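You operate a simulated robot arm through the tools that you are given. There is no shell and no other tool. Be economical: measure what you need, move in short steps, check, and stop when the job is done.

Carry out the task below with a simulated two-armed robot. There is one attempt and no reset: what you move stays moved.

JOB
Level the lab with both jack dials, then lock the jacks.
Fine: switch LOCK off to free the dials; the bubble ends between the two long lines.

Only the result counts: the job must be done as asked and must still hold three seconds after the hand-in. Knocking over, shifting, dropping, spilling or breaking anything else fails it.

ROBOT AND FRAMES
Two 7-joint arms with fingered hands on one trunk, on a base that drives. Base frame: it is fixed to the floor where the robot stands at the start and does not move with it; the origin is under the middle of the robot, x ahead of it, y to its left, z up. Lengths are in m, angles in rad, forces in N, time in s.
The left shoulder is at the start at [0.022, 0.215, 1.248], the right one opposite. With the tool pointing down near the work surface each hand reaches from about 0.1 to 0.68 m from the robot's upright axis, wherever it stands, measured 20 degrees to its own side. Places, roughly: bubble gauge [0.5, 0.1, 1.3]; jack lock switch [0.5, 0, 1.1]; jack nose dial [0.5, 0.2, 1.2]; jack tail dial [0.5, 0.1, 1]. Payload 3.6 kg a hand.
The tool frame of a hand sits at the grasp point between the pads (the TCP): z along the fingers, y along the line on which they close. The tips reach 0.022 m beyond it. The gripper opens to 0.132 m. The gripper's body begins 0.06 m behind the TCP. The gripper is a hand of 4 fingers: y runs from the thumb to the fingers, the wrist lies at [0, 0, -0.203] in the tool frame.
Orientation is told as [roll, pitch, yaw] about the base's x, y, z axes, in that order, counted from this pose: with the fingers straight down and closing along the base's y, the tool's x points along the base's -x, its y along +y and its z along -z.

CONTROLS
- The arms move only by the tool apply_moves. It takes "left_deltas", "right_deltas" or both (then of equal length, played together; a hand with none holds still); each is a list of rows, each an object of numbers (a shift or turn left out is 0): "dx", "dy", "dz": the shift along the tool's x, y, z in m; "wx", "wy", "wz": the turn, a rotation vector about the tool's x, y, z in rad. In form: [{"dx": .., "dy": .., "dz": .., "wx": .., "wy": .., "wz": ..}, ...]. A call has 1 to 8 rows; each row shifts and turns the commanded pose from where the row before left it, along the tool's axes as they then stand. A row lasts 0.2 s, in which the tool goes at most 0.05 m and 0.15 rad; a call with a longer step from one row to the next is refused whole. Where a pose cannot be reached the arm comes as near as it can. A force on the tool above 40 N (or 10 N above the force at the start of the call, whichever is more), or a blocked arm, ends the call early, and 0.2 s more pass. In this call time passes only in rows, and 0.2 s behind the last. The reply holds the time, the measured pose of the TCP, the force on the tool along the base axes, the opening and the grip force, in the units named above and with some noise, with the torque about the TCP (base axes, N m) and any sound that the robot's microphone picked up.
- Cameras (640 x 400 px; columns grow to the right, rows downward): "scene" is now at [0.1535, 0.0347, 1.2231]; the picture's right is [0.42, -0.91, -0.00], its down [0.02, 0.01, -1.00] and it looks along [0.91, 0.42, 0.03] (base axes); focal length 214 px, centre (320, 200). "left" rides on the left gripper at [-0.053, -0.053, -0.084] in its tool frame; the picture's right is [0.71, -0.71, 0.00], its down [0.53, 0.53, -0.67] and it looks along [0.47, 0.47, 0.74] (tool axes); focal length 247 px, centre (320, 200). "right" rides on the right gripper at [0.053, -0.053, -0.084] in its tool frame; the picture's right is [0.71, 0.71, 0.00], its down [-0.53, 0.53, -0.67] and it looks along [-0.47, 0.47, 0.74] (tool axes); focal length 247 px, centre (320, 200). There is no depth. A picture from a camera that has moved, and an enlarged one, comes with that camera's place and axes in the base frame and with its lens. The place of the scene camera against the robot may be out by one fixed shift of up to 0.025 m in any direction.
- grab_frame(camera): a new picture of that camera. No time passes.
- slide_trunk(by): slides the trunk up (or, below 0, down) by that many m; the arms and the scene camera ride with it, the base frame stays. It gives what a move gives, with no picture.
- drive_base(legs): drives the robot by 1 to 6 legs, each [ahead, turn to the left] in m and rad, along the robot's own axes; the way and the turn of a leg run together, so that a leg with both is an arc; at most 1.5 m and 3.142 rad a leg. The arms and the cameras ride along, it lands a little off, and it stops where it bumps. It gives what a move gives.
- finger_targets(finger1, finger2, finger3, thumb_bend, hand): sets how far each is bent, from 0 (flat) to 1 (curled in); at 0.3 the hand is open as for a grip, at 0.7 the pads meet at the TCP. One left out holds its place. A second passes; each finger stops where it meets its share of the squeeze, and holds until it gets a number again. It is the only way to open and close the hand. It gives what a move gives, with no picture; readings hold the bend of each and the force on the fingers (four entries, about 0 where the hand has none), thumb and palm.
- head_to(pan, tilt): turns the head with the scene camera to pan (to the left, within 1.047 rad either way) and tilt (down, from -0.506 to 1.204), counted from straight ahead of the robot. It gives what a move gives.
- inspect(camera, box): a new picture of the part [left, top, right, bottom] of that camera's present view, enlarged. No time passes.
- sign_off(): hands the job in; it is judged then, once.

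Work in short steps. Places have to be worked out from the pictures, the camera data and where the tool is seen: move nearer, look again, correct. Check each grasp and each placing, and mend what went wrong. You have 120 turns and 108 pictures in all, those below and enlarged ones among them. Open the grippers and draw the arms clear of the work before you hand the job in, unless the task says otherwise; then end with one line.

The tools are called after "Emit:" by a JSON object that holds its "api" and its "payload". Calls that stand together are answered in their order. apply_moves: Moves the arms, as the interface text tells. Its arguments: {"type":"object","properties":{"left_deltas":{"type":"array"},"right_deltas":{"type":"array"}},"required":[]} The other tools are called the same way: slide_trunk (by) slides the trunk up or down; finger_targets (finger1, finger2, finger3, thumb_bend, hand) moves the fingers one by one; drive_base (legs) drives the base; head_to (pan, tilt) turns the head that bears the scene camera; grab_frame (camera) takes a picture; inspect (camera, box) takes an enlarged picture of a part of a camera's view; sign_off () hands the job in.

At the start:

```text
time: 0.0
left_position: [0.3621, 0.3521, 1.4105]
left_ee_rot: [-0.002, 0.0, 0.001]
left_wrist_force: [-0.6, 0.3, -0.1]
left_moment: [0.01, 0.01, 0.0]
left_opening: 0.1321
left_grasp_force: 0.1
left_shape: jaw
left_bend: [0.3, 0.3, 0.3, 0.3]
left_finger forces: [0.0, 0.1, 0.0, 0.1, 0.1, 0.1]
right_position: [0.3522, -0.0348, 1.2976]
right_ee_rot: [0.0, 0.0, 0.0]
right_wrist_force: [0.0, -0.5, 0.1]
right_moment: [-0.01, 0.02, 0.0]
right_opening: 0.1318
right_grasp_force: 0.1
right_shape: jaw
right_bend: [0.3, 0.3, 0.3, 0.3]
right_finger forces: [0.0, 0.1, 0.1, 0.0, 0.1, 0.1]
trunk travel left (down, up): [-0.525, 0.151]
robot x, y, heading: [0.0003, -0.0003, 0.003]
head pan, tilt: [0.431, -0.026]
```

scene: 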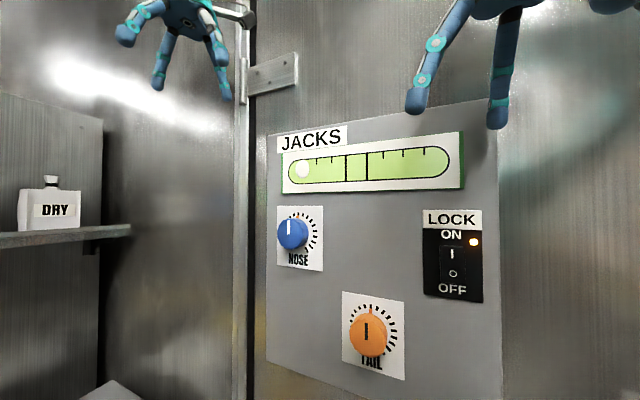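
right: 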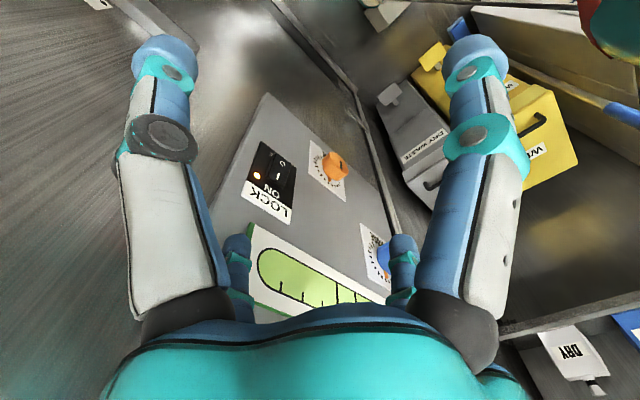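
left: 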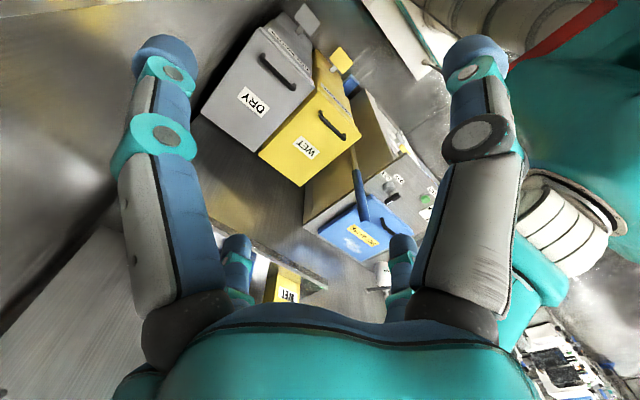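

I'll look closely at the panel before touching anything.

Emit:
{"api": "inspect", "payload": {"camera": "scene", "box": [260, 110, 500, 260]}}

Emit:
{"api": "inspect", "payload": {"camera": "scene", "box": [260, 200, 500, 350]}}

Emit:
{"api": "inspect", "payload": {"camera": "right", "box": [220, 100, 420, 320]}}

```text
2.67 times, centred on (380, 185) of scene
camera zoom: at [0.1535, 0.0347, 1.2231], right [0.42, -0.91, 0.0], down [0.02, 0.01, -1.0], along [0.91, 0.42, 0.03], focal length 572 px, centre (160, 240)
```

zoom: 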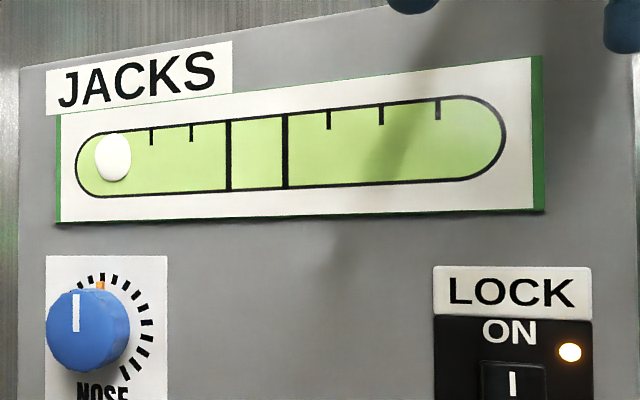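

```text
2.67 times, centred on (380, 275) of scene
camera zoom: at [0.1535, 0.0347, 1.2231], right [0.42, -0.91, 0.0], down [0.02, 0.01, -1.0], along [0.91, 0.42, 0.03], focal length 572 px, centre (160, 0)
```

zoom: 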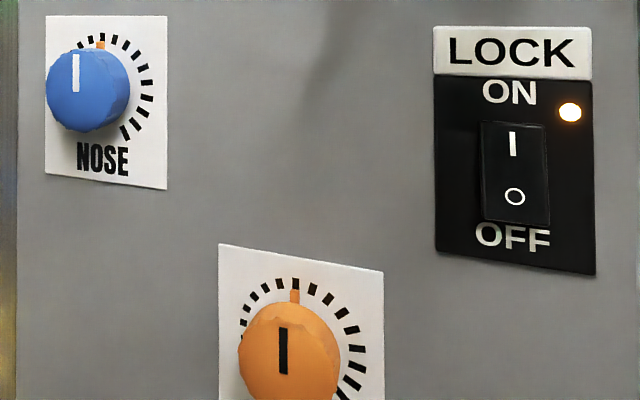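

```text
1.82 times, centred on (320, 210) of right
camera zoom: at [0.3, -0.0887, 1.3816], right [-0.71, 0.71, 0.0], down [0.53, 0.52, 0.67], along [0.47, 0.47, -0.74], focal length 449 px, centre (320, 182)
```

zoom: 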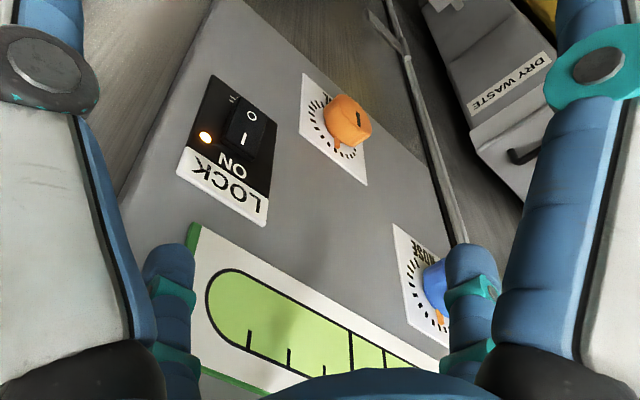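

The panel looks like a wall at about x≈0.47–0.5, with the light next to ON lit. I'll turn the right hand to point forward while shifting it to the right, clear of the head.

Emit:
{"api": "apply_moves", "payload": {"right_deltas": [{"dy": -0.02, "wy": -0.14}, {"dy": -0.02, "wy": -0.14}, {"dy": -0.02, "wy": -0.14}, {"dy": -0.02, "wy": -0.14}, {"dy": -0.02, "wy": -0.14}, {"dy": -0.02, "wy": -0.14}, {"wy": -0.14}, {"wy": -0.14}]}}

Emit:
{"api": "grab_frame", "payload": {"camera": "right"}}

Emit:
{"api": "grab_frame", "payload": {"camera": "scene"}}

```text
time: 1.8
left_position: [0.3613, 0.3514, 1.4113]
left_ee_rot: [0.0, 0.001, 0.003]
left_wrist_force: [-0.4, 0.0, 0.0]
left_moment: [0.0, -0.03, 0.04]
left_opening: 0.1319
left_grasp_force: 0.1
left_shape: jaw
left_bend: [0.3, 0.3, 0.3, 0.3]
left_finger forces: [0.0, 0.0, 0.0, 0.0, 0.0, 0.0]
right_position: [0.3741, -0.1434, 1.3191]
right_ee_rot: [0.0, -1.121, -0.005]
right_wrist_force: [-0.2, 0.4, -0.5]
right_moment: [-0.01, 0.03, 0.02]
right_opening: 0.1317
right_grasp_force: 0.1
right_shape: jaw
right_bend: [0.3, 0.3, 0.3, 0.3]
right_finger forces: [0.0, 0.1, 0.0, 0.0, 0.1, 0.0]
right hand out of reach, approached as far as the arm can: row 7, 8
trunk travel left (down, up): [-0.525, 0.151]
robot x, y, heading: [0.0002, -0.0002, 0.001]
head pan, tilt: [0.431, -0.026]
```

```text
101 pictures are left
camera right: at [0.2756, -0.1956, 1.3081], right [-0.31, 0.71, -0.64], down [-0.37, 0.53, 0.76], along [0.88, 0.47, 0.1], focal length 247 px, centre (320, 200)
```

right: 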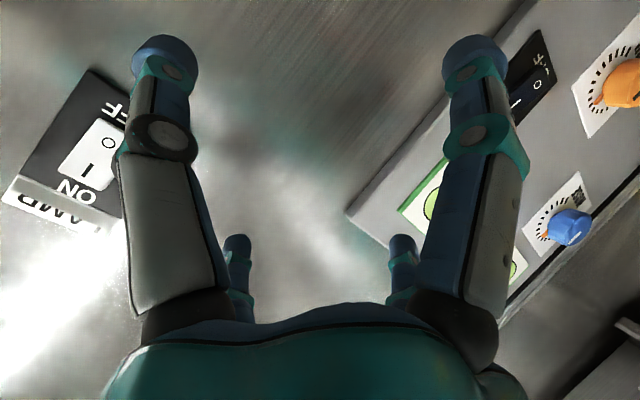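

```text
100 pictures are left
camera scene: at [0.1531, 0.0348, 1.2231], right [0.42, -0.91, 0.0], down [0.02, 0.01, -1.0], along [0.91, 0.42, 0.03], focal length 214 px, centre (320, 200)
```

scene: 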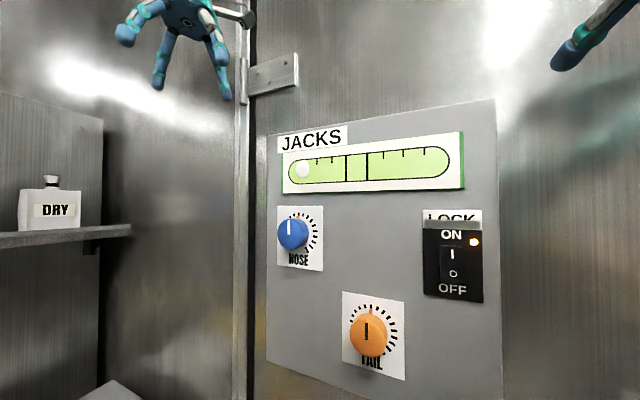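

The arm is folded against its limit because the panel is so close (knob faces at x≈0.445), so I need to back up. First I'll check what is behind the robot.

Emit:
{"api": "inspect", "payload": {"camera": "left", "box": [480, 200, 640, 400]}}

Emit:
{"api": "inspect", "payload": {"camera": "left", "box": [200, 0, 520, 300]}}

```text
2.00 times, centred on (560, 300) of left
camera zoom: at [0.4143, 0.2982, 1.4961], right [-0.71, -0.71, 0.0], down [-0.53, 0.53, 0.67], along [-0.47, 0.47, -0.74], focal length 494 px, centre (-160, 0)
```

zoom: 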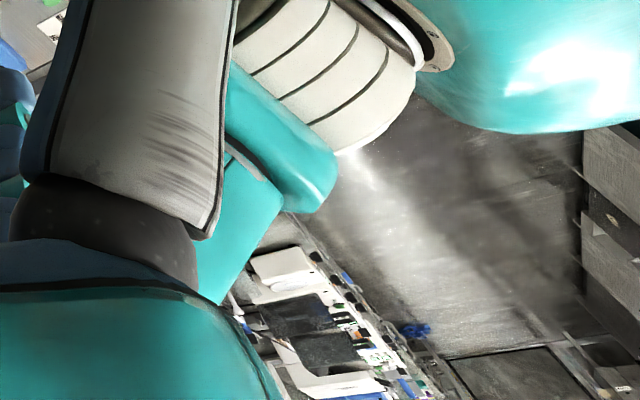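

```text
1.33 times, centred on (360, 150) of left
camera zoom: at [0.4143, 0.2982, 1.4961], right [-0.71, -0.71, 0.0], down [-0.53, 0.53, 0.67], along [-0.47, 0.47, -0.74], focal length 329 px, centre (267, 267)
```

zoom: 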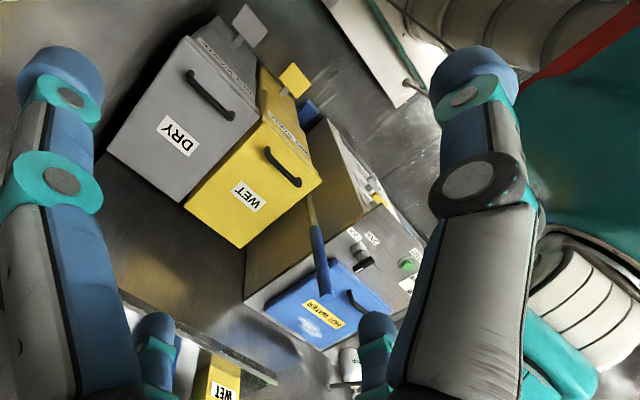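

Behind the robot is a clear aisle, so I'll back up 0.18 m.

Emit:
{"api": "drive_base", "payload": {"legs": [[-0.18, 0]]}}

Emit:
{"api": "grab_frame", "payload": {"camera": "scene"}}

```text
time: 3.3
left_position: [0.1784, 0.3512, 1.4109]
left_ee_rot: [-0.003, -0.002, 0.004]
left_wrist_force: [-0.3, 0.2, 0.2]
left_moment: [-0.01, -0.03, -0.02]
left_opening: 0.1323
left_grasp_force: 0.1
left_shape: jaw
left_bend: [0.3, 0.3, 0.3, 0.3]
left_finger forces: [0.1, 0.1, 0.0, 0.0, 0.0, 0.0]
right_position: [0.1926, -0.1417, 1.3205]
right_ee_rot: [0.001, -1.119, -0.003]
right_wrist_force: [-0.5, 0.7, 0.0]
right_moment: [0.03, -0.03, -0.01]
right_opening: 0.1317
right_grasp_force: 0.1
right_shape: jaw
right_bend: [0.3, 0.3, 0.3, 0.3]
right_finger forces: [0.0, 0.0, 0.1, 0.0, 0.0, 0.0]
trunk travel left (down, up): [-0.525, 0.151]
robot x, y, heading: [-0.183, -0.0014, -0.003]
head pan, tilt: [0.431, -0.026]
```

```text
97 pictures are left
camera scene: at [-0.0294, 0.0348, 1.2233], right [0.42, -0.91, 0.0], down [0.02, 0.01, -1.0], along [0.91, 0.42, 0.03], focal length 214 px, centre (320, 200)
```

scene: 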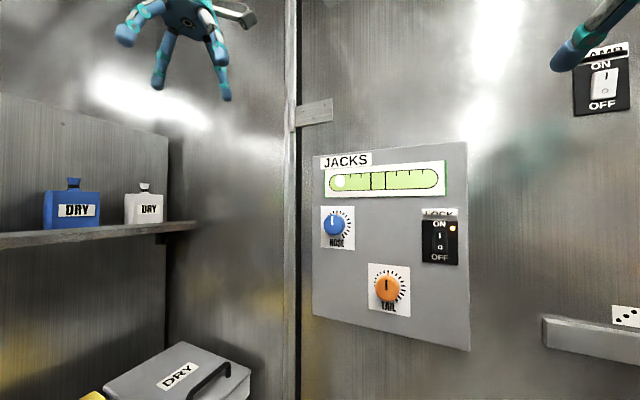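

Now I'll finish pitching the right hand to horizontal and bring it towards the LOCK switch.

Emit:
{"api": "apply_moves", "payload": {"right_deltas": [{"wy": -0.15}, {"wy": -0.15}, {"wy": -0.15}, {"dx": 0.045}, {"dx": 0.045, "dy": 0.02}, {"dx": 0.045, "dy": 0.02}]}}

Emit:
{"api": "finger_targets", "payload": {"hand": "right", "finger1": 1, "finger3": 1, "finger2": 0.68, "thumb_bend": 0.68}}

Emit:
{"api": "grab_frame", "payload": {"camera": "right"}}

Emit:
{"api": "grab_frame", "payload": {"camera": "scene"}}

```text
time: 4.7
left_position: [0.1809, 0.353, 1.4104]
left_ee_rot: [-0.002, 0.003, 0.003]
left_wrist_force: [-0.1, 0.3, -0.1]
left_moment: [0.01, 0.01, 0.01]
left_opening: 0.132
left_grasp_force: 0.1
left_shape: jaw
left_bend: [0.3, 0.3, 0.3, 0.3]
left_finger forces: [0.0, 0.0, 0.1, 0.1, 0.0, 0.1]
right_position: [0.2364, -0.0632, 1.2061]
right_ee_rot: [0.037, -1.567, -0.037]
right_wrist_force: [-0.4, 0.2, 0.1]
right_moment: [0.01, 0.01, 0.03]
right_opening: 0.1321
right_grasp_force: 0.1
right_shape: jaw
right_bend: [0.3, 0.3, 0.3, 0.3]
right_finger forces: [0.1, 0.0, 0.0, 0.0, 0.0, 0.0]
right hand out of reach, approached as far as the arm can: row 1, 2, 3, 4
trunk travel left (down, up): [-0.525, 0.151]
robot x, y, heading: [-0.1824, 0.0024, 0.003]
head pan, tilt: [0.431, -0.026]
```

```text
time: 5.7
left_position: [0.179, 0.3521, 1.4102]
left_ee_rot: [0.0, -0.001, 0.003]
left_wrist_force: [0.4, 0.2, -0.2]
left_moment: [-0.01, -0.03, -0.02]
left_opening: 0.1319
left_grasp_force: 0.1
left_shape: jaw
left_bend: [0.3, 0.3, 0.3, 0.3]
left_finger forces: [0.1, 0.1, 0.1, 0.1, 0.0, 0.0]
right_position: [0.2347, -0.0656, 1.2069]
right_ee_rot: [0.083, -1.567, -0.084]
right_wrist_force: [1.1, -0.4, 0.6]
right_moment: [-0.03, 0.01, 0.0]
right_opening: 0.0
right_grasp_force: 0.0
right_shape: fingers
right_bend: [0.75, 0.67, 0.75, 0.68]
right_finger forces: [0.0, 0.1, 0.1, 0.0, 0.1, 0.0]
trunk travel left (down, up): [-0.525, 0.151]
robot x, y, heading: [-0.1831, -0.0001, 0.003]
head pan, tilt: [0.431, -0.026]
```

```text
96 pictures are left
camera right: at [0.151, -0.1183, 1.1538], right [0.0, 0.71, -0.71], down [-0.67, 0.53, 0.53], along [0.75, 0.47, 0.47], focal length 247 px, centre (320, 200)
```

right: 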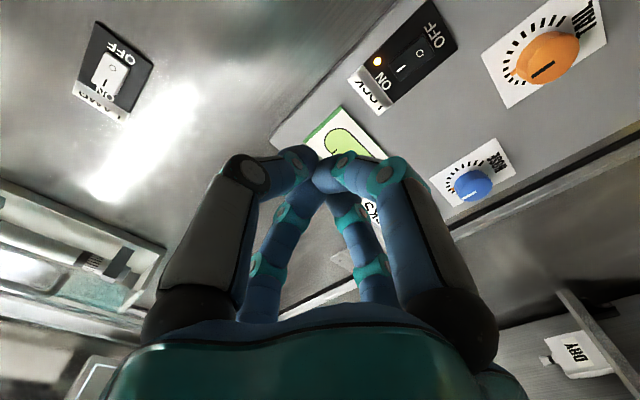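

```text
95 pictures are left
camera scene: at [-0.0278, 0.0347, 1.2231], right [0.42, -0.91, 0.0], down [0.02, 0.01, -1.0], along [0.91, 0.42, 0.03], focal length 214 px, centre (320, 200)
```

scene: 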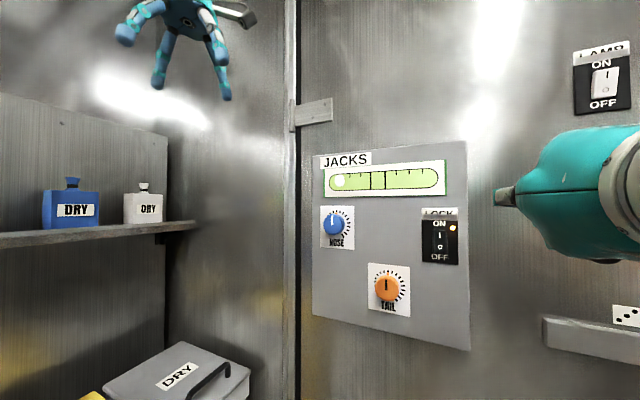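

The switch triangulates to about (0.44, −0.01, 1.137), with the rocker about 0.044 tall. I'll move the closed fingertips in front of its lower half, stopping short.

Emit:
{"api": "apply_moves", "payload": {"right_deltas": [{"dx": 0.022, "dy": 0.0135, "dz": 0.03}, {"dx": 0.022, "dy": 0.0135, "dz": 0.03}, {"dx": 0.022, "dy": 0.0135, "dz": 0.03}, {"dx": 0.021, "dy": 0.0135, "dz": 0.03}]}}

Emit:
{"api": "grab_frame", "payload": {"camera": "right"}}

Emit:
{"api": "inspect", "payload": {"camera": "scene", "box": [300, 130, 540, 280]}}

```text
time: 6.7
left_position: [0.1808, 0.3528, 1.4114]
left_ee_rot: [-0.002, 0.003, 0.003]
left_wrist_force: [0.4, -0.3, -1.0]
left_moment: [0.03, 0.02, 0.0]
left_opening: 0.1319
left_grasp_force: 0.0
left_shape: jaw
left_bend: [0.3, 0.3, 0.3, 0.3]
left_finger forces: [0.0, 0.0, 0.0, 0.1, 0.0, 0.0]
right_position: [0.3549, -0.0105, 1.1197]
right_ee_rot: [-0.322, -1.568, 0.318]
right_wrist_force: [-0.3, 0.9, 0.7]
right_moment: [-0.05, 0.0, 0.0]
right_opening: 0.0002
right_grasp_force: 0.0
right_shape: fingers
right_bend: [0.75, 0.67, 0.75, 0.68]
right_finger forces: [0.0, 0.0, 0.1, 0.2, 0.0, 0.1]
trunk travel left (down, up): [-0.525, 0.151]
robot x, y, heading: [-0.1815, 0.0035, 0.0]
head pan, tilt: [0.431, -0.026]
```

```text
94 pictures are left
camera right: at [0.2709, -0.0648, 1.0664], right [0.0, 0.71, -0.71], down [-0.67, 0.53, 0.53], along [0.75, 0.47, 0.47], focal length 247 px, centre (320, 200)
```

right: 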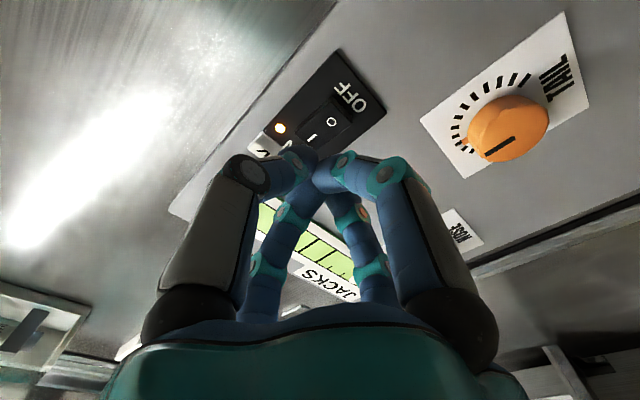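

```text
2.67 times, centred on (420, 205) of scene
camera zoom: at [-0.0271, 0.0348, 1.223], right [0.42, -0.91, 0.0], down [0.02, 0.01, -1.0], along [0.91, 0.42, 0.03], focal length 572 px, centre (53, 187)
```

zoom: 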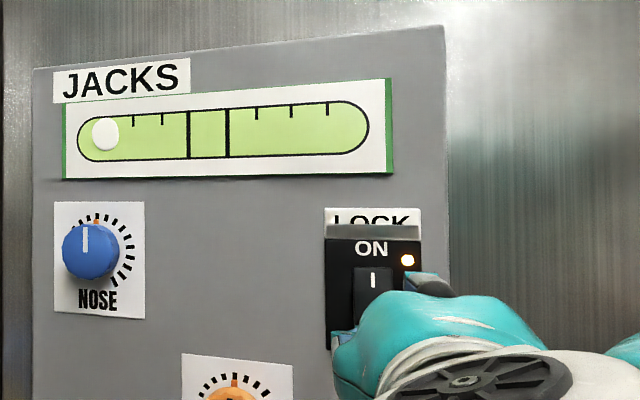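

The O mark triangulates to about (0.475, 0.005, 1.124). I want a closer look at the grey bar across the LOCK label before pressing.

Emit:
{"api": "inspect", "payload": {"camera": "scene", "box": [410, 200, 474, 240]}}

Emit:
{"api": "inspect", "payload": {"camera": "right", "box": [230, 40, 400, 190]}}

```text
10.00 times, centred on (442, 220) of scene
camera zoom: at [-0.0271, 0.0348, 1.223], right [0.42, -0.91, 0.0], down [0.02, 0.01, -1.0], along [0.91, 0.42, 0.03], focal length 2145 px, centre (-900, 0)
```

zoom: 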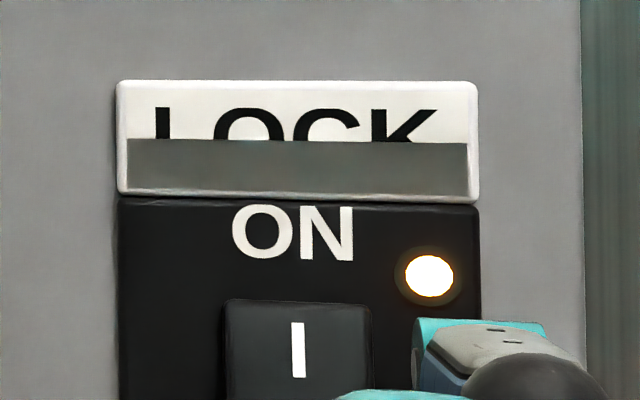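

```text
2.67 times, centred on (315, 115) of right
camera zoom: at [0.2709, -0.0648, 1.0664], right [0.0, 0.71, -0.71], down [-0.67, 0.53, 0.53], along [0.75, 0.47, 0.47], focal length 659 px, centre (333, 427)
```

zoom: 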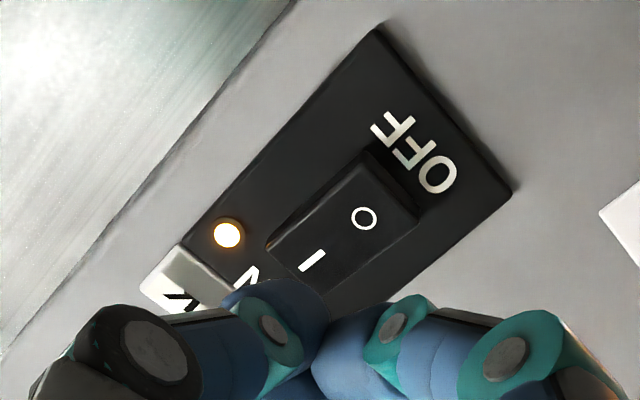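

The bar is only a shadow. The rocker's O half stands proud. I'll align y and advance.

Emit:
{"api": "apply_moves", "payload": {"right_deltas": [{"dy": 0.014, "dz": 0.02}, {"dz": 0.02}, {"dz": 0.012}]}}

Emit:
{"api": "inspect", "payload": {"camera": "right", "box": [200, 40, 440, 190]}}

```text
time: 7.5
left_position: [0.1805, 0.3524, 1.4109]
left_ee_rot: [0.0, -0.001, 0.003]
left_wrist_force: [-0.3, 0.4, -0.1]
left_moment: [0.03, 0.0, 0.02]
left_opening: 0.132
left_grasp_force: 0.0
left_shape: jaw
left_bend: [0.3, 0.3, 0.3, 0.3]
left_finger forces: [0.1, 0.0, 0.0, 0.0, 0.1, 0.0]
right_position: [0.4077, 0.0035, 1.1183]
right_ee_rot: [-0.059, -1.566, 0.056]
right_wrist_force: [-0.1, 0.0, -0.5]
right_moment: [0.01, -0.01, -0.03]
right_opening: 0.0
right_grasp_force: 0.0
right_shape: fingers
right_bend: [0.75, 0.67, 0.75, 0.68]
right_finger forces: [0.0, 0.0, 0.0, 0.0, 0.0, 0.0]
trunk travel left (down, up): [-0.525, 0.151]
robot x, y, heading: [-0.1848, 0.0028, 0.003]
head pan, tilt: [0.431, -0.026]
```

```text
2.67 times, centred on (320, 115) of right
camera zoom: at [0.3235, -0.05, 1.0663], right [0.0, 0.71, -0.71], down [-0.66, 0.53, 0.53], along [0.75, 0.47, 0.47], focal length 659 px, centre (320, 427)
```

zoom: 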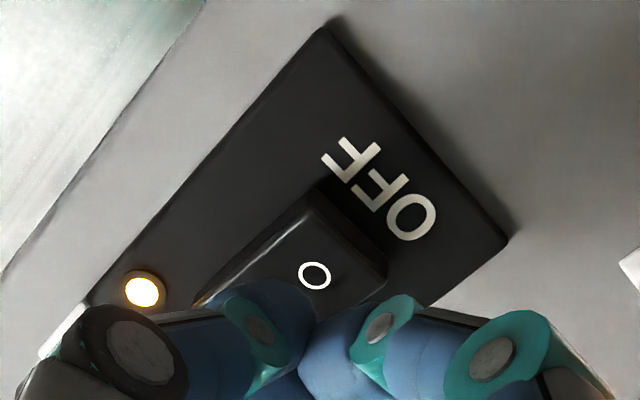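

O sits at about (0.470, 0.006, 1.124) and the tips are around x≈0.43. I'll press forward in small steps.

Emit:
{"api": "apply_moves", "payload": {"right_deltas": [{"dz": 0.015, "dy": 0.002}, {"dz": 0.01}, {"dz": 0.008}, {"dz": 0.006}, {"dz": 0.006}]}}

Emit:
{"api": "inspect", "payload": {"camera": "scene", "box": [300, 130, 540, 280]}}

Emit:
{"api": "inspect", "payload": {"camera": "right", "box": [200, 40, 440, 190]}}

```text
time: 8.6
left_position: [0.1754, 0.3515, 1.4139]
left_ee_rot: [0.0, -0.001, 0.003]
left_wrist_force: [-0.1, -0.6, 0.2]
left_moment: [-0.05, 0.02, -0.01]
left_opening: 0.1319
left_grasp_force: 0.0
left_shape: jaw
left_bend: [0.3, 0.3, 0.3, 0.3]
left_finger forces: [0.0, 0.1, 0.0, 0.0, 0.0, 0.0]
right_position: [0.4381, 0.0077, 1.1159]
right_ee_rot: [0.14, -1.561, -0.141]
right_wrist_force: [-27.8, -7.3, -1.3]
right_moment: [0.06, -0.06, -0.45]
right_opening: 0.0003
right_grasp_force: 15.5
right_shape: fingers
right_bend: [0.77, 0.68, 0.77, 0.66]
right_finger forces: [0.0, 0.0, 0.1, 0.0, 32.0, 0.0]
trunk travel left (down, up): [-0.525, 0.151]
robot x, y, heading: [-0.1853, -0.0, 0.001]
head pan, tilt: [0.431, -0.026]
heard: click
stopped in row 5 (right hand): the force on the tool passed its limit at 46 N (the readings are from after the stop); the commanded pose is now the measured one
```

```text
2.67 times, centred on (420, 205) of scene
camera zoom: at [-0.0315, 0.0344, 1.2236], right [0.42, -0.91, 0.0], down [0.03, 0.01, -1.0], along [0.91, 0.42, 0.03], focal length 572 px, centre (53, 187)
```

zoom: 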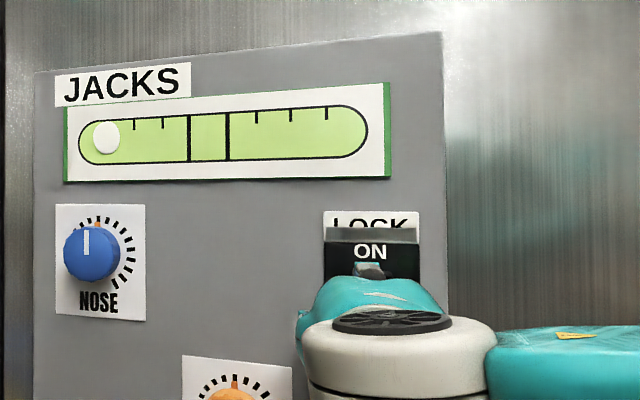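

```text
2.67 times, centred on (320, 115) of right
camera zoom: at [0.3536, -0.0458, 1.064], right [-0.01, 0.71, -0.71], down [-0.66, 0.52, 0.53], along [0.75, 0.47, 0.47], focal length 659 px, centre (320, 427)
```

zoom: 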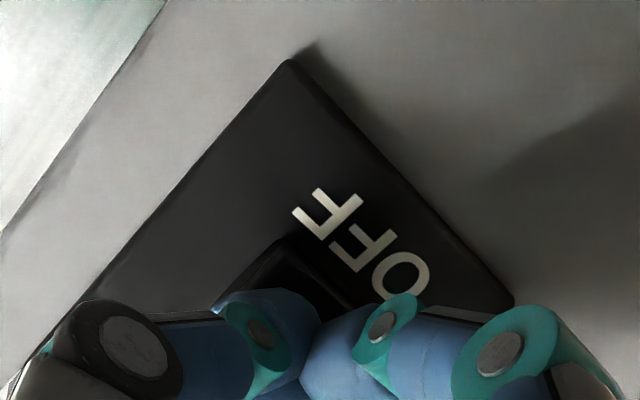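

A click was heard, so I'll retract and check the switch and lamp.

Emit:
{"api": "apply_moves", "payload": {"right_deltas": [{"dz": -0.03}, {"dz": -0.04}, {"dz": -0.04}]}}

Emit:
{"api": "inspect", "payload": {"camera": "right", "box": [200, 20, 480, 195]}}

Emit:
{"api": "inspect", "payload": {"camera": "scene", "box": [300, 130, 540, 280]}}

```text
time: 9.3
left_position: [0.1804, 0.3521, 1.4124]
left_ee_rot: [0.0, 0.0, 0.005]
left_wrist_force: [0.1, -0.3, -0.1]
left_moment: [-0.01, -0.02, 0.03]
left_opening: 0.1318
left_grasp_force: 0.2
left_shape: jaw
left_bend: [0.3, 0.3, 0.3, 0.3]
left_finger forces: [0.1, 0.0, 0.0, 0.1, 0.1, 0.1]
right_position: [0.3339, 0.0061, 1.1171]
right_ee_rot: [0.018, -1.561, -0.022]
right_wrist_force: [-0.2, -0.2, 0.2]
right_moment: [0.0, 0.0, 0.0]
right_opening: 0.0
right_grasp_force: 0.1
right_shape: fingers
right_bend: [0.82, 0.68, 0.82, 0.68]
right_finger forces: [0.1, 0.0, 0.1, 0.0, 0.1, 0.0]
trunk travel left (down, up): [-0.525, 0.151]
robot x, y, heading: [-0.1846, 0.0009, 0.003]
head pan, tilt: [0.431, -0.026]
```

```text
2.29 times, centred on (340, 108) of right
camera zoom: at [0.2495, -0.0463, 1.0649], right [0.0, 0.71, -0.71], down [-0.66, 0.53, 0.53], along [0.75, 0.47, 0.47], focal length 564 px, centre (274, 411)
```

zoom: 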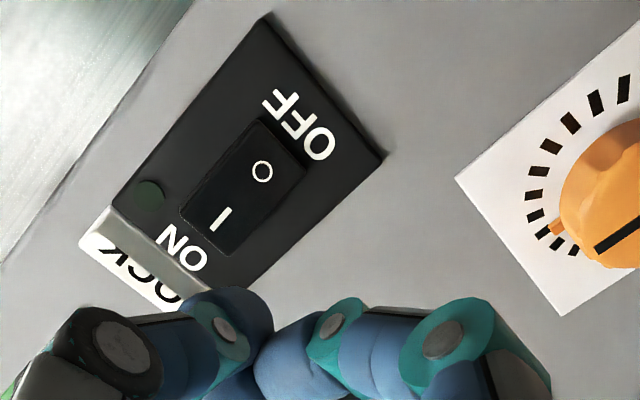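

```text
2.67 times, centred on (420, 205) of scene
camera zoom: at [-0.0279, 0.0348, 1.2231], right [0.42, -0.91, 0.0], down [0.02, 0.01, -1.0], along [0.91, 0.42, 0.03], focal length 572 px, centre (53, 187)
```

zoom: 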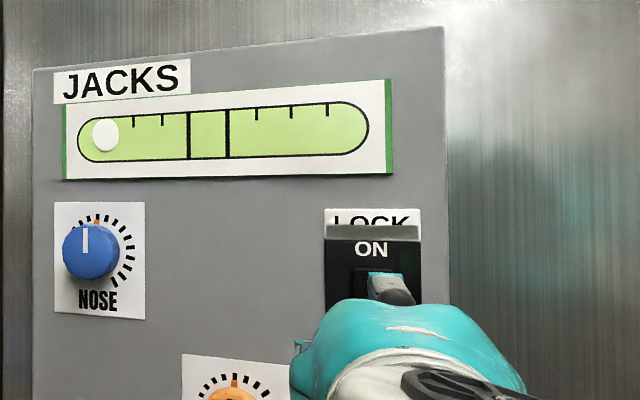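

LOCK is now OFF and its lamp is out. The tail knob triangulates to about (0.454, 0.101, 1.023). I'll open the right hand and line it up.

Emit:
{"api": "finger_targets", "payload": {"hand": "right", "finger1": 0.4, "finger2": 0.4, "finger3": 0.4, "thumb_bend": 0.4}}

Emit:
{"api": "apply_moves", "payload": {"right_deltas": [{"dx": 0.025, "dy": 0.024, "dz": 0.005}, {"dx": 0.025, "dy": 0.024, "dz": 0.005}, {"dx": 0.025, "dy": 0.024, "dz": 0.005}, {"dx": 0.019, "dy": 0.023, "dz": 0.005}]}}

Emit:
{"api": "grab_frame", "payload": {"camera": "right"}}

Emit:
{"api": "grab_frame", "payload": {"camera": "scene"}}

```text
time: 10.3
left_position: [0.1788, 0.3525, 1.412]
left_ee_rot: [-0.002, 0.0, 0.004]
left_wrist_force: [1.0, -0.1, 0.1]
left_moment: [0.03, 0.02, 0.01]
left_opening: 0.1318
left_grasp_force: 0.1
left_shape: jaw
left_bend: [0.3, 0.3, 0.3, 0.3]
left_finger forces: [0.0, 0.1, 0.0, 0.0, 0.0, 0.0]
right_position: [0.3338, 0.0062, 1.1172]
right_ee_rot: [0.018, -1.561, -0.02]
right_wrist_force: [-0.6, 0.5, -0.5]
right_moment: [-0.03, -0.01, 0.0]
right_opening: 0.0643
right_grasp_force: 0.0
right_shape: fingers
right_bend: [0.4, 0.4, 0.4, 0.4]
right_finger forces: [0.0, 0.0, 0.1, 0.1, 0.1, 0.1]
trunk travel left (down, up): [-0.525, 0.151]
robot x, y, heading: [-0.18, -0.0014, -0.004]
head pan, tilt: [0.431, -0.026]
```

```text
time: 11.3
left_position: [0.1805, 0.3522, 1.4119]
left_ee_rot: [-0.002, 0.001, 0.003]
left_wrist_force: [0.4, -0.2, 0.1]
left_moment: [0.0, -0.01, 0.01]
left_opening: 0.1318
left_grasp_force: 0.1
left_shape: jaw
left_bend: [0.3, 0.3, 0.3, 0.3]
left_finger forces: [0.0, 0.0, 0.1, 0.1, 0.0, 0.0]
right_position: [0.3599, 0.0912, 1.0199]
right_ee_rot: [-1.143, -1.555, 1.125]
right_wrist_force: [0.7, -1.0, 1.2]
right_moment: [0.0, -0.01, -0.02]
right_opening: 0.0642
right_grasp_force: 0.1
right_shape: fingers
right_bend: [0.4, 0.4, 0.4, 0.4]
right_finger forces: [0.0, 0.0, 0.0, 0.1, 0.0, 0.1]
trunk travel left (down, up): [-0.525, 0.151]
robot x, y, heading: [-0.1798, -0.0007, 0.002]
head pan, tilt: [0.431, -0.026]
```

```text
85 pictures are left
camera right: at [0.2744, 0.0379, 0.9668], right [0.01, 0.7, -0.72], down [-0.66, 0.55, 0.52], along [0.75, 0.47, 0.46], focal length 247 px, centre (320, 200)
```

right: 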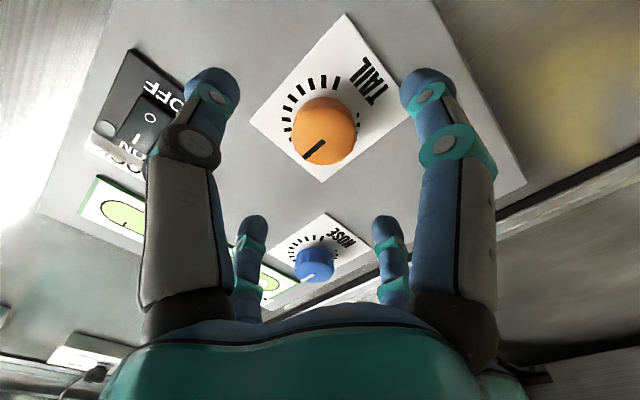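

```text
84 pictures are left
camera scene: at [-0.0277, 0.0348, 1.2231], right [0.42, -0.91, 0.0], down [0.02, 0.01, -1.0], along [0.91, 0.42, 0.03], focal length 214 px, centre (320, 200)
```

scene: 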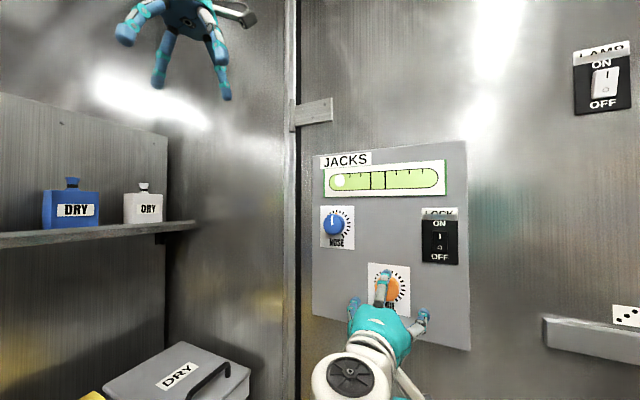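

The four fingers surround the knob well, and its front centre is at (0.452, 0.101, 1.0245). I'll open slightly, centre, and approach.

Emit:
{"api": "finger_targets", "payload": {"hand": "right", "finger1": 0.36, "finger2": 0.36, "finger3": 0.36, "thumb_bend": 0.36}}

Emit:
{"api": "apply_moves", "payload": {"right_deltas": [{"dx": -0.0045, "dy": 0.01}, {"dz": 0.03}, {"dz": 0.02}]}}

Emit:
{"api": "grab_frame", "payload": {"camera": "right"}}

```text
time: 12.3
left_position: [0.1807, 0.3523, 1.4106]
left_ee_rot: [-0.002, 0.0, 0.004]
left_wrist_force: [0.0, -0.6, 0.4]
left_moment: [-0.01, 0.02, 0.01]
left_opening: 0.1318
left_grasp_force: 0.1
left_shape: jaw
left_bend: [0.3, 0.3, 0.3, 0.3]
left_finger forces: [0.1, 0.0, 0.0, 0.0, 0.1, 0.1]
right_position: [0.3589, 0.0904, 1.02]
right_ee_rot: [-1.161, -1.555, 1.147]
right_wrist_force: [0.2, 0.4, 0.0]
right_moment: [0.0, -0.01, -0.03]
right_opening: 0.0738
right_grasp_force: 0.0
right_shape: fingers
right_bend: [0.36, 0.36, 0.36, 0.36]
right_finger forces: [0.0, 0.0, 0.1, 0.0, 0.0, 0.1]
trunk travel left (down, up): [-0.525, 0.151]
robot x, y, heading: [-0.1808, 0.0036, 0.004]
head pan, tilt: [0.431, -0.026]
```

```text
time: 13.3
left_position: [0.1799, 0.3524, 1.4124]
left_ee_rot: [-0.001, 0.001, 0.003]
left_wrist_force: [-0.3, 0.1, 0.2]
left_moment: [0.01, -0.02, -0.03]
left_opening: 0.1319
left_grasp_force: 0.0
left_shape: jaw
left_bend: [0.3, 0.3, 0.3, 0.3]
left_finger forces: [0.0, 0.0, 0.0, 0.0, 0.0, 0.1]
right_position: [0.4309, 0.0567, 1.0107]
right_ee_rot: [-1.652, -1.505, 1.579]
right_wrist_force: [-1.8, 2.4, -0.7]
right_moment: [-0.14, 0.05, 0.15]
right_opening: 0.0736
right_grasp_force: 2.1
right_shape: fingers
right_bend: [0.36, 0.32, 0.36, 0.36]
right_finger forces: [0.0, 3.3, 0.1, 0.0, 0.0, 0.0]
trunk travel left (down, up): [-0.525, 0.151]
robot x, y, heading: [-0.1836, 0.003, -0.002]
head pan, tilt: [0.431, -0.026]
stopped in row 3 (right hand): the arm was blocked; the commanded pose is now the measured one
```

```text
83 pictures are left
camera right: at [0.344, 0.0061, 0.961], right [0.05, 0.66, -0.75], down [-0.63, 0.6, 0.49], along [0.77, 0.45, 0.44], focal length 247 px, centre (320, 200)
```

right: 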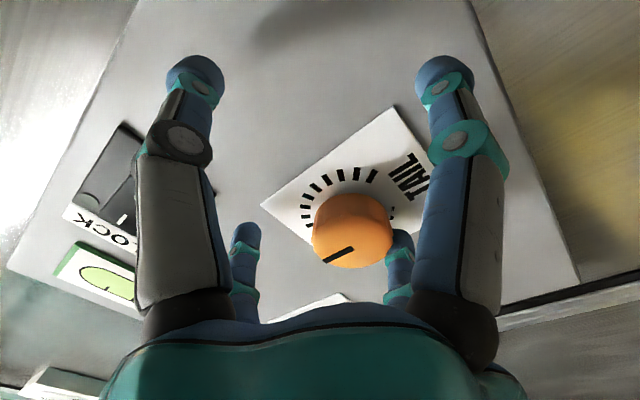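

The right arm can't follow this far across the body: it swung to y≈0.057 and brushed the knob with a finger. I'll retract it and use the left hand for the dials.

Emit:
{"api": "apply_moves", "payload": {"right_deltas": [{"dz": -0.04}, {"dz": -0.04}, {"dz": -0.03, "dy": -0.02}, {"dy": -0.04}, {"dy": -0.04, "dx": -0.02}, {"dy": -0.04, "dx": -0.02}]}}

Emit:
{"api": "grab_frame", "payload": {"camera": "scene"}}

```text
time: 14.8
left_position: [0.1799, 0.3516, 1.4132]
left_ee_rot: [0.001, 0.0, 0.005]
left_wrist_force: [-0.6, -0.1, -0.2]
left_moment: [0.01, 0.02, 0.01]
left_opening: 0.1321
left_grasp_force: 0.1
left_shape: jaw
left_bend: [0.3, 0.3, 0.3, 0.3]
left_finger forces: [0.0, 0.0, 0.1, 0.0, 0.0, 0.0]
right_position: [0.3109, -0.0713, 1.0594]
right_ee_rot: [-1.642, -1.509, 1.573]
right_wrist_force: [0.1, -0.6, -0.4]
right_moment: [0.0, 0.0, 0.02]
right_opening: 0.0739
right_grasp_force: 0.0
right_shape: fingers
right_bend: [0.36, 0.36, 0.36, 0.36]
right_finger forces: [0.0, 0.1, 0.2, 0.0, 0.0, 0.0]
trunk travel left (down, up): [-0.525, 0.151]
robot x, y, heading: [-0.1817, 0.0026, -0.0]
head pan, tilt: [0.431, -0.026]
```

```text
82 pictures are left
camera scene: at [-0.0286, 0.0343, 1.2232], right [0.42, -0.91, 0.0], down [0.02, 0.01, -1.0], along [0.91, 0.42, 0.03], focal length 214 px, centre (320, 200)
```

scene: 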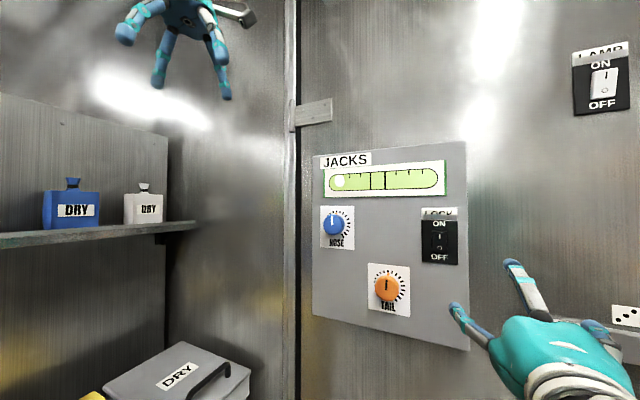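

The dials look unturned. I'll park the right hand further right and back, and bring the left hand forward while starting its pitch.

Emit:
{"api": "apply_moves", "payload": {"left_deltas": [{"dx": -0.03, "dy": -0.02, "dz": 0.03}, {"dx": -0.03, "dy": -0.02, "dz": 0.03}, {"dx": -0.03, "dy": -0.02, "dz": 0.03}, {"dx": -0.03, "dy": -0.02, "dz": 0.02}, {"wy": -0.14}, {"wy": -0.14}, {"wy": -0.14}, {"wy": -0.14}], "right_deltas": [{"dz": -0.03, "dy": -0.03}, {"dz": -0.03, "dy": -0.03}, {"dy": -0.03}, {"dy": -0.0}, {"dy": 0}, {"dy": 0}, {"dy": 0}, {"dy": 0}]}}

Emit:
{"api": "apply_moves", "payload": {"left_deltas": [{"wy": -0.14}, {"wy": -0.14}, {"wy": -0.14}, {"wy": -0.14}, {"wy": -0.14}, {"wy": -0.14}, {"wy": -0.14}, {"wy": -0.03}]}}

Emit:
{"api": "grab_frame", "payload": {"camera": "scene"}}

Emit:
{"api": "grab_frame", "payload": {"camera": "left"}}

```text
time: 16.6
left_position: [0.2989, 0.2709, 1.3034]
left_ee_rot: [-0.001, -0.562, 0.004]
left_wrist_force: [0.0, 0.3, -0.4]
left_moment: [-0.01, 0.03, 0.0]
left_opening: 0.1319
left_grasp_force: 0.0
left_shape: jaw
left_bend: [0.3, 0.3, 0.3, 0.3]
left_finger forces: [0.0, 0.0, 0.0, 0.1, 0.0, 0.1]
right_position: [0.2435, -0.157, 1.0649]
right_ee_rot: [-1.633, -1.509, 1.563]
right_wrist_force: [0.0, 0.2, 0.9]
right_moment: [0.01, 0.01, -0.01]
right_opening: 0.0738
right_grasp_force: 0.1
right_shape: fingers
right_bend: [0.36, 0.36, 0.36, 0.36]
right_finger forces: [0.0, 0.1, 0.0, 0.1, 0.0, 0.0]
trunk travel left (down, up): [-0.525, 0.151]
robot x, y, heading: [-0.1796, 0.0004, 0.003]
head pan, tilt: [0.431, -0.026]
```

```text
time: 18.4
left_position: [0.2994, 0.2865, 1.3039]
left_ee_rot: [-0.026, -1.52, 0.016]
left_wrist_force: [-0.4, -1.2, 0.4]
left_moment: [0.01, -0.01, 0.01]
left_opening: 0.1318
left_grasp_force: 0.0
left_shape: jaw
left_bend: [0.3, 0.3, 0.3, 0.3]
left_finger forces: [0.0, 0.0, 0.1, 0.1, 0.0, 0.0]
left hand out of reach, approached as far as the arm can: row 7, 8
right_position: [0.2446, -0.1576, 1.0643]
right_ee_rot: [-1.629, -1.51, 1.56]
right_wrist_force: [0.5, -0.5, 0.0]
right_moment: [-0.01, 0.03, 0.01]
right_opening: 0.0737
right_grasp_force: 0.1
right_shape: fingers
right_bend: [0.36, 0.36, 0.36, 0.36]
right_finger forces: [0.1, 0.1, 0.1, 0.1, 0.0, 0.0]
trunk travel left (down, up): [-0.525, 0.151]
robot x, y, heading: [-0.1823, -0.0011, 0.006]
head pan, tilt: [0.431, -0.026]
```

```text
81 pictures are left
camera scene: at [-0.0281, 0.0338, 1.2232], right [0.42, -0.91, 0.0], down [0.02, 0.01, -1.0], along [0.91, 0.42, 0.03], focal length 214 px, centre (320, 200)
```

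scene: 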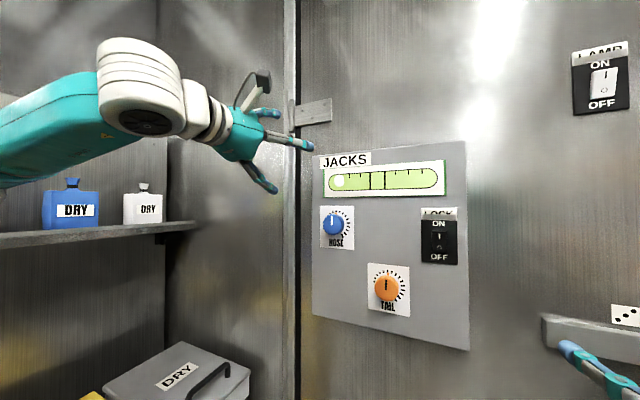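

```text
80 pictures are left
camera left: at [0.2172, 0.2334, 1.3629], right [-0.04, -0.71, -0.71], down [-0.69, 0.53, -0.49], along [0.72, 0.47, -0.51], focal length 247 px, centre (320, 200)
```

left: 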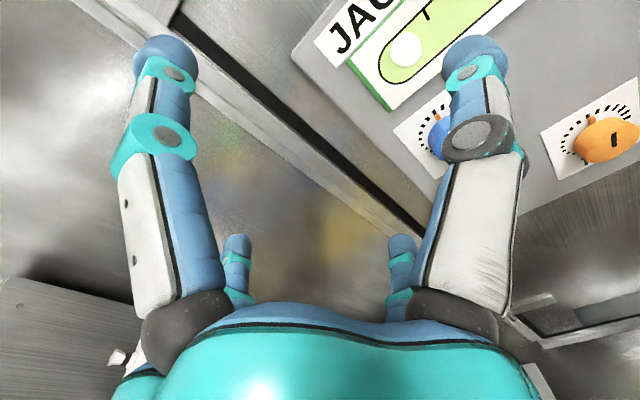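

The tail location is confirmed from the left camera, and the nose knob is around (0.454, 0.23, 1.165). I'll lower the left hand in front of NOSE.

Emit:
{"api": "apply_moves", "payload": {"left_deltas": [{"dx": 0.035, "dy": -0.014}, {"dx": 0.035, "dy": -0.014}, {"dx": 0.035, "dy": -0.014}, {"dx": 0.034, "dy": -0.014, "wy": -0.05}]}}

Emit:
{"api": "finger_targets", "payload": {"hand": "left", "finger1": 0.36, "finger2": 0.36, "finger3": 0.36, "thumb_bend": 0.36}}

Emit:
{"api": "grab_frame", "payload": {"camera": "left"}}

Emit:
{"api": "grab_frame", "payload": {"camera": "scene"}}

```text
time: 19.4
left_position: [0.2959, 0.292, 1.2934]
left_ee_rot: [-0.037, -1.514, 0.032]
left_wrist_force: [0.6, -0.1, 0.5]
left_moment: [0.01, 0.01, -0.03]
left_opening: 0.1319
left_grasp_force: 0.1
left_shape: jaw
left_bend: [0.3, 0.3, 0.3, 0.3]
left_finger forces: [0.1, 0.0, 0.1, 0.0, 0.0, 0.1]
left hand out of reach, approached as far as the arm can: row 1, 2, 3, 4
right_position: [0.2437, -0.1559, 1.0632]
right_ee_rot: [-1.631, -1.508, 1.561]
right_wrist_force: [-1.5, 0.3, 0.5]
right_moment: [0.03, -0.01, 0.03]
right_opening: 0.0738
right_grasp_force: 0.0
right_shape: fingers
right_bend: [0.36, 0.36, 0.36, 0.36]
right_finger forces: [0.1, 0.0, 0.0, 0.0, 0.0, 0.1]
trunk travel left (down, up): [-0.525, 0.151]
robot x, y, heading: [-0.1809, -0.004, -0.003]
head pan, tilt: [0.431, -0.026]
```

```text
time: 20.4
left_position: [0.2945, 0.291, 1.2943]
left_ee_rot: [-0.036, -1.514, 0.028]
left_wrist_force: [-0.7, -0.1, 0.1]
left_moment: [-0.03, 0.01, 0.0]
left_opening: 0.0743
left_grasp_force: 0.1
left_shape: fingers
left_bend: [0.36, 0.36, 0.36, 0.36]
left_finger forces: [0.0, 0.0, 0.0, 0.1, 0.0, 0.0]
right_position: [0.2437, -0.1557, 1.0647]
right_ee_rot: [-1.631, -1.511, 1.563]
right_wrist_force: [-0.1, 0.1, 0.8]
right_moment: [0.03, 0.06, -0.05]
right_opening: 0.074
right_grasp_force: 0.1
right_shape: fingers
right_bend: [0.36, 0.36, 0.36, 0.36]
right_finger forces: [0.1, 0.1, 0.0, 0.0, 0.0, 0.0]
trunk travel left (down, up): [-0.525, 0.151]
robot x, y, heading: [-0.1835, 0.0022, 0.002]
head pan, tilt: [0.431, -0.026]
```

```text
79 pictures are left
camera left: at [0.2139, 0.2388, 1.3532], right [-0.04, -0.71, -0.7], down [-0.69, 0.53, -0.49], along [0.72, 0.47, -0.51], focal length 247 px, centre (320, 200)
```

left: 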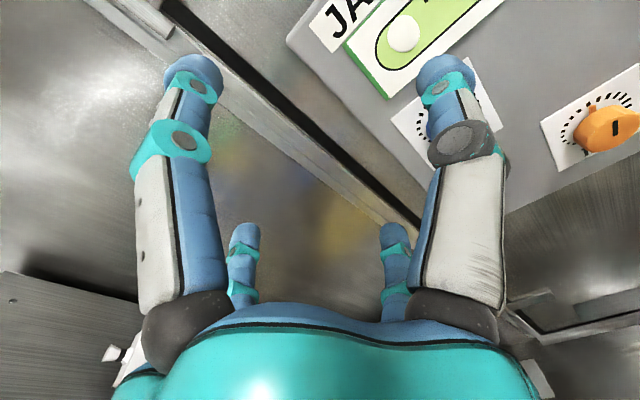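

```text
78 pictures are left
camera scene: at [-0.0282, 0.0349, 1.2231], right [0.42, -0.91, 0.0], down [0.02, 0.01, -1.0], along [0.91, 0.42, 0.03], focal length 214 px, centre (320, 200)
```

scene: 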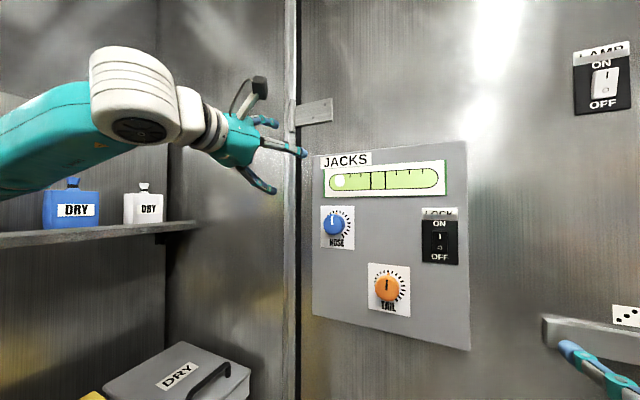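

The left wrist is at its bend limit when folded this close in. I'll try extending forward, since the right arm became free there.

Emit:
{"api": "apply_moves", "payload": {"left_deltas": [{"dz": 0.03}, {"dz": 0.03}]}}

```text
time: 20.9
left_position: [0.3328, 0.3162, 1.2921]
left_ee_rot: [-0.036, -1.514, 0.026]
left_wrist_force: [0.1, -0.2, 0.7]
left_moment: [0.01, 0.0, 0.02]
left_opening: 0.0744
left_grasp_force: 0.1
left_shape: fingers
left_bend: [0.36, 0.36, 0.36, 0.36]
left_finger forces: [0.0, 0.0, 0.0, 0.1, 0.0, 0.0]
left hand out of reach, approached as far as the arm can: row 1, 2
right_position: [0.245, -0.1566, 1.0644]
right_ee_rot: [-1.623, -1.508, 1.555]
right_wrist_force: [0.2, -0.8, 0.3]
right_moment: [0.02, -0.03, -0.02]
right_opening: 0.0738
right_grasp_force: 0.0
right_shape: fingers
right_bend: [0.36, 0.36, 0.36, 0.36]
right_finger forces: [0.0, 0.0, 0.0, 0.1, 0.0, 0.1]
trunk travel left (down, up): [-0.525, 0.151]
robot x, y, heading: [-0.1803, 0.0031, 0.005]
head pan, tilt: [0.431, -0.026]
```

It's stuck on a joint limit. I'll un-pitch partly so the arm can reach the lower, inward position first, then pitch again.

Emit:
{"api": "apply_moves", "payload": {"left_deltas": [{"dz": -0.03, "wy": 0.14}, {"dz": -0.03, "wy": 0.14}, {"wy": 0.14}, {"wy": 0.14}, {"wy": 0.14}, {"wy": 0.14}]}}

Emit:
{"api": "grab_frame", "payload": {"camera": "scene"}}

```text
time: 22.4
left_position: [0.2723, 0.3155, 1.3005]
left_ee_rot: [-0.002, -0.673, -0.009]
left_wrist_force: [0.6, 0.8, 0.4]
left_moment: [0.0, -0.01, -0.03]
left_opening: 0.0745
left_grasp_force: 0.0
left_shape: fingers
left_bend: [0.36, 0.36, 0.36, 0.36]
left_finger forces: [0.1, 0.0, 0.0, 0.0, 0.0, 0.0]
right_position: [0.245, -0.1573, 1.0636]
right_ee_rot: [-1.628, -1.51, 1.557]
right_wrist_force: [0.0, 0.0, -0.5]
right_moment: [-0.01, 0.02, -0.02]
right_opening: 0.0738
right_grasp_force: 0.1
right_shape: fingers
right_bend: [0.36, 0.36, 0.36, 0.36]
right_finger forces: [0.0, 0.1, 0.0, 0.0, 0.0, 0.1]
trunk travel left (down, up): [-0.525, 0.151]
robot x, y, heading: [-0.1836, -0.0006, 0.0]
head pan, tilt: [0.431, -0.026]
```

```text
77 pictures are left
camera scene: at [-0.0279, 0.0346, 1.2231], right [0.42, -0.91, 0.0], down [0.02, 0.01, -1.0], along [0.91, 0.42, 0.03], focal length 214 px, centre (320, 200)
```

scene: 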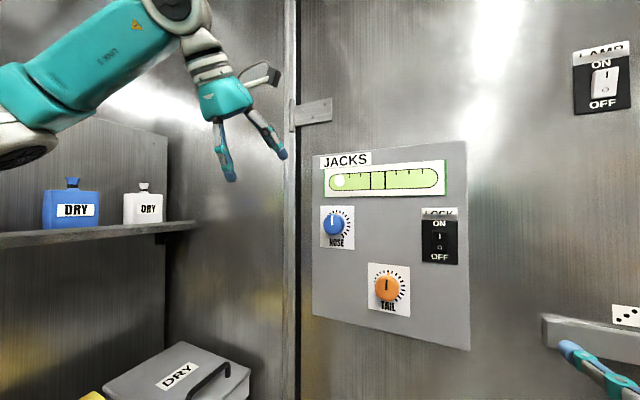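

Now I'll move down and inward at this pitch, then pitch up again.

Emit:
{"api": "apply_moves", "payload": {"left_deltas": [{"dx": 0.0186, "dy": -0.031, "dz": 0.0236}, {"dx": 0.0186, "dy": -0.031, "dz": 0.0236}, {"dx": 0.0186, "dy": -0.031, "dz": 0.0236}, {"dx": 0.0186, "dy": -0.031, "dz": 0.0236}, {"dx": 0.0186, "dy": -0.031, "dz": 0.0236}]}}

Emit:
{"api": "apply_moves", "payload": {"left_deltas": [{"wy": -0.15}, {"wy": -0.15}, {"wy": -0.15}, {"wy": -0.15}, {"wy": -0.15}, {"wy": -0.15}]}}

Emit:
{"api": "grab_frame", "payload": {"camera": "scene"}}

```text
time: 23.6
left_position: [0.2751, 0.1598, 1.1501]
left_ee_rot: [-0.002, -0.676, -0.007]
left_wrist_force: [0.3, -0.1, -0.1]
left_moment: [-0.02, -0.02, 0.01]
left_opening: 0.0742
left_grasp_force: 0.1
left_shape: fingers
left_bend: [0.36, 0.36, 0.36, 0.36]
left_finger forces: [0.1, 0.0, 0.0, 0.0, 0.1, 0.0]
right_position: [0.2453, -0.1559, 1.0638]
right_ee_rot: [-1.621, -1.51, 1.554]
right_wrist_force: [-0.5, 1.0, -0.8]
right_moment: [0.02, -0.02, -0.01]
right_opening: 0.0736
right_grasp_force: 0.1
right_shape: fingers
right_bend: [0.36, 0.36, 0.36, 0.36]
right_finger forces: [0.1, 0.0, 0.0, 0.0, 0.0, 0.0]
trunk travel left (down, up): [-0.525, 0.151]
robot x, y, heading: [-0.1812, 0.0018, 0.003]
head pan, tilt: [0.431, -0.026]
```

```text
time: 24.9
left_position: [0.2734, 0.1608, 1.1488]
left_ee_rot: [-2.576, -1.564, 2.566]
left_wrist_force: [0.5, 0.4, -0.2]
left_moment: [-0.02, -0.04, -0.03]
left_opening: 0.0743
left_grasp_force: 0.0
left_shape: fingers
left_bend: [0.36, 0.36, 0.36, 0.36]
left_finger forces: [0.0, 0.1, 0.0, 0.0, 0.0, 0.0]
right_position: [0.2451, -0.156, 1.0635]
right_ee_rot: [-1.611, -1.506, 1.544]
right_wrist_force: [0.0, -0.3, -0.8]
right_moment: [-0.02, -0.01, -0.02]
right_opening: 0.0739
right_grasp_force: 0.0
right_shape: fingers
right_bend: [0.36, 0.36, 0.36, 0.36]
right_finger forces: [0.0, 0.1, 0.0, 0.0, 0.0, 0.0]
trunk travel left (down, up): [-0.525, 0.151]
robot x, y, heading: [-0.1796, 0.0005, 0.003]
head pan, tilt: [0.431, -0.026]
```

```text
76 pictures are left
camera scene: at [-0.0271, 0.0361, 1.2229], right [0.42, -0.91, 0.0], down [0.02, 0.01, -1.0], along [0.91, 0.42, 0.02], focal length 214 px, centre (320, 200)
```

scene: 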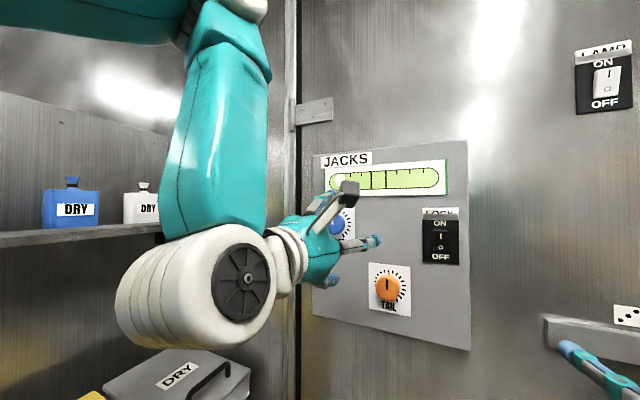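

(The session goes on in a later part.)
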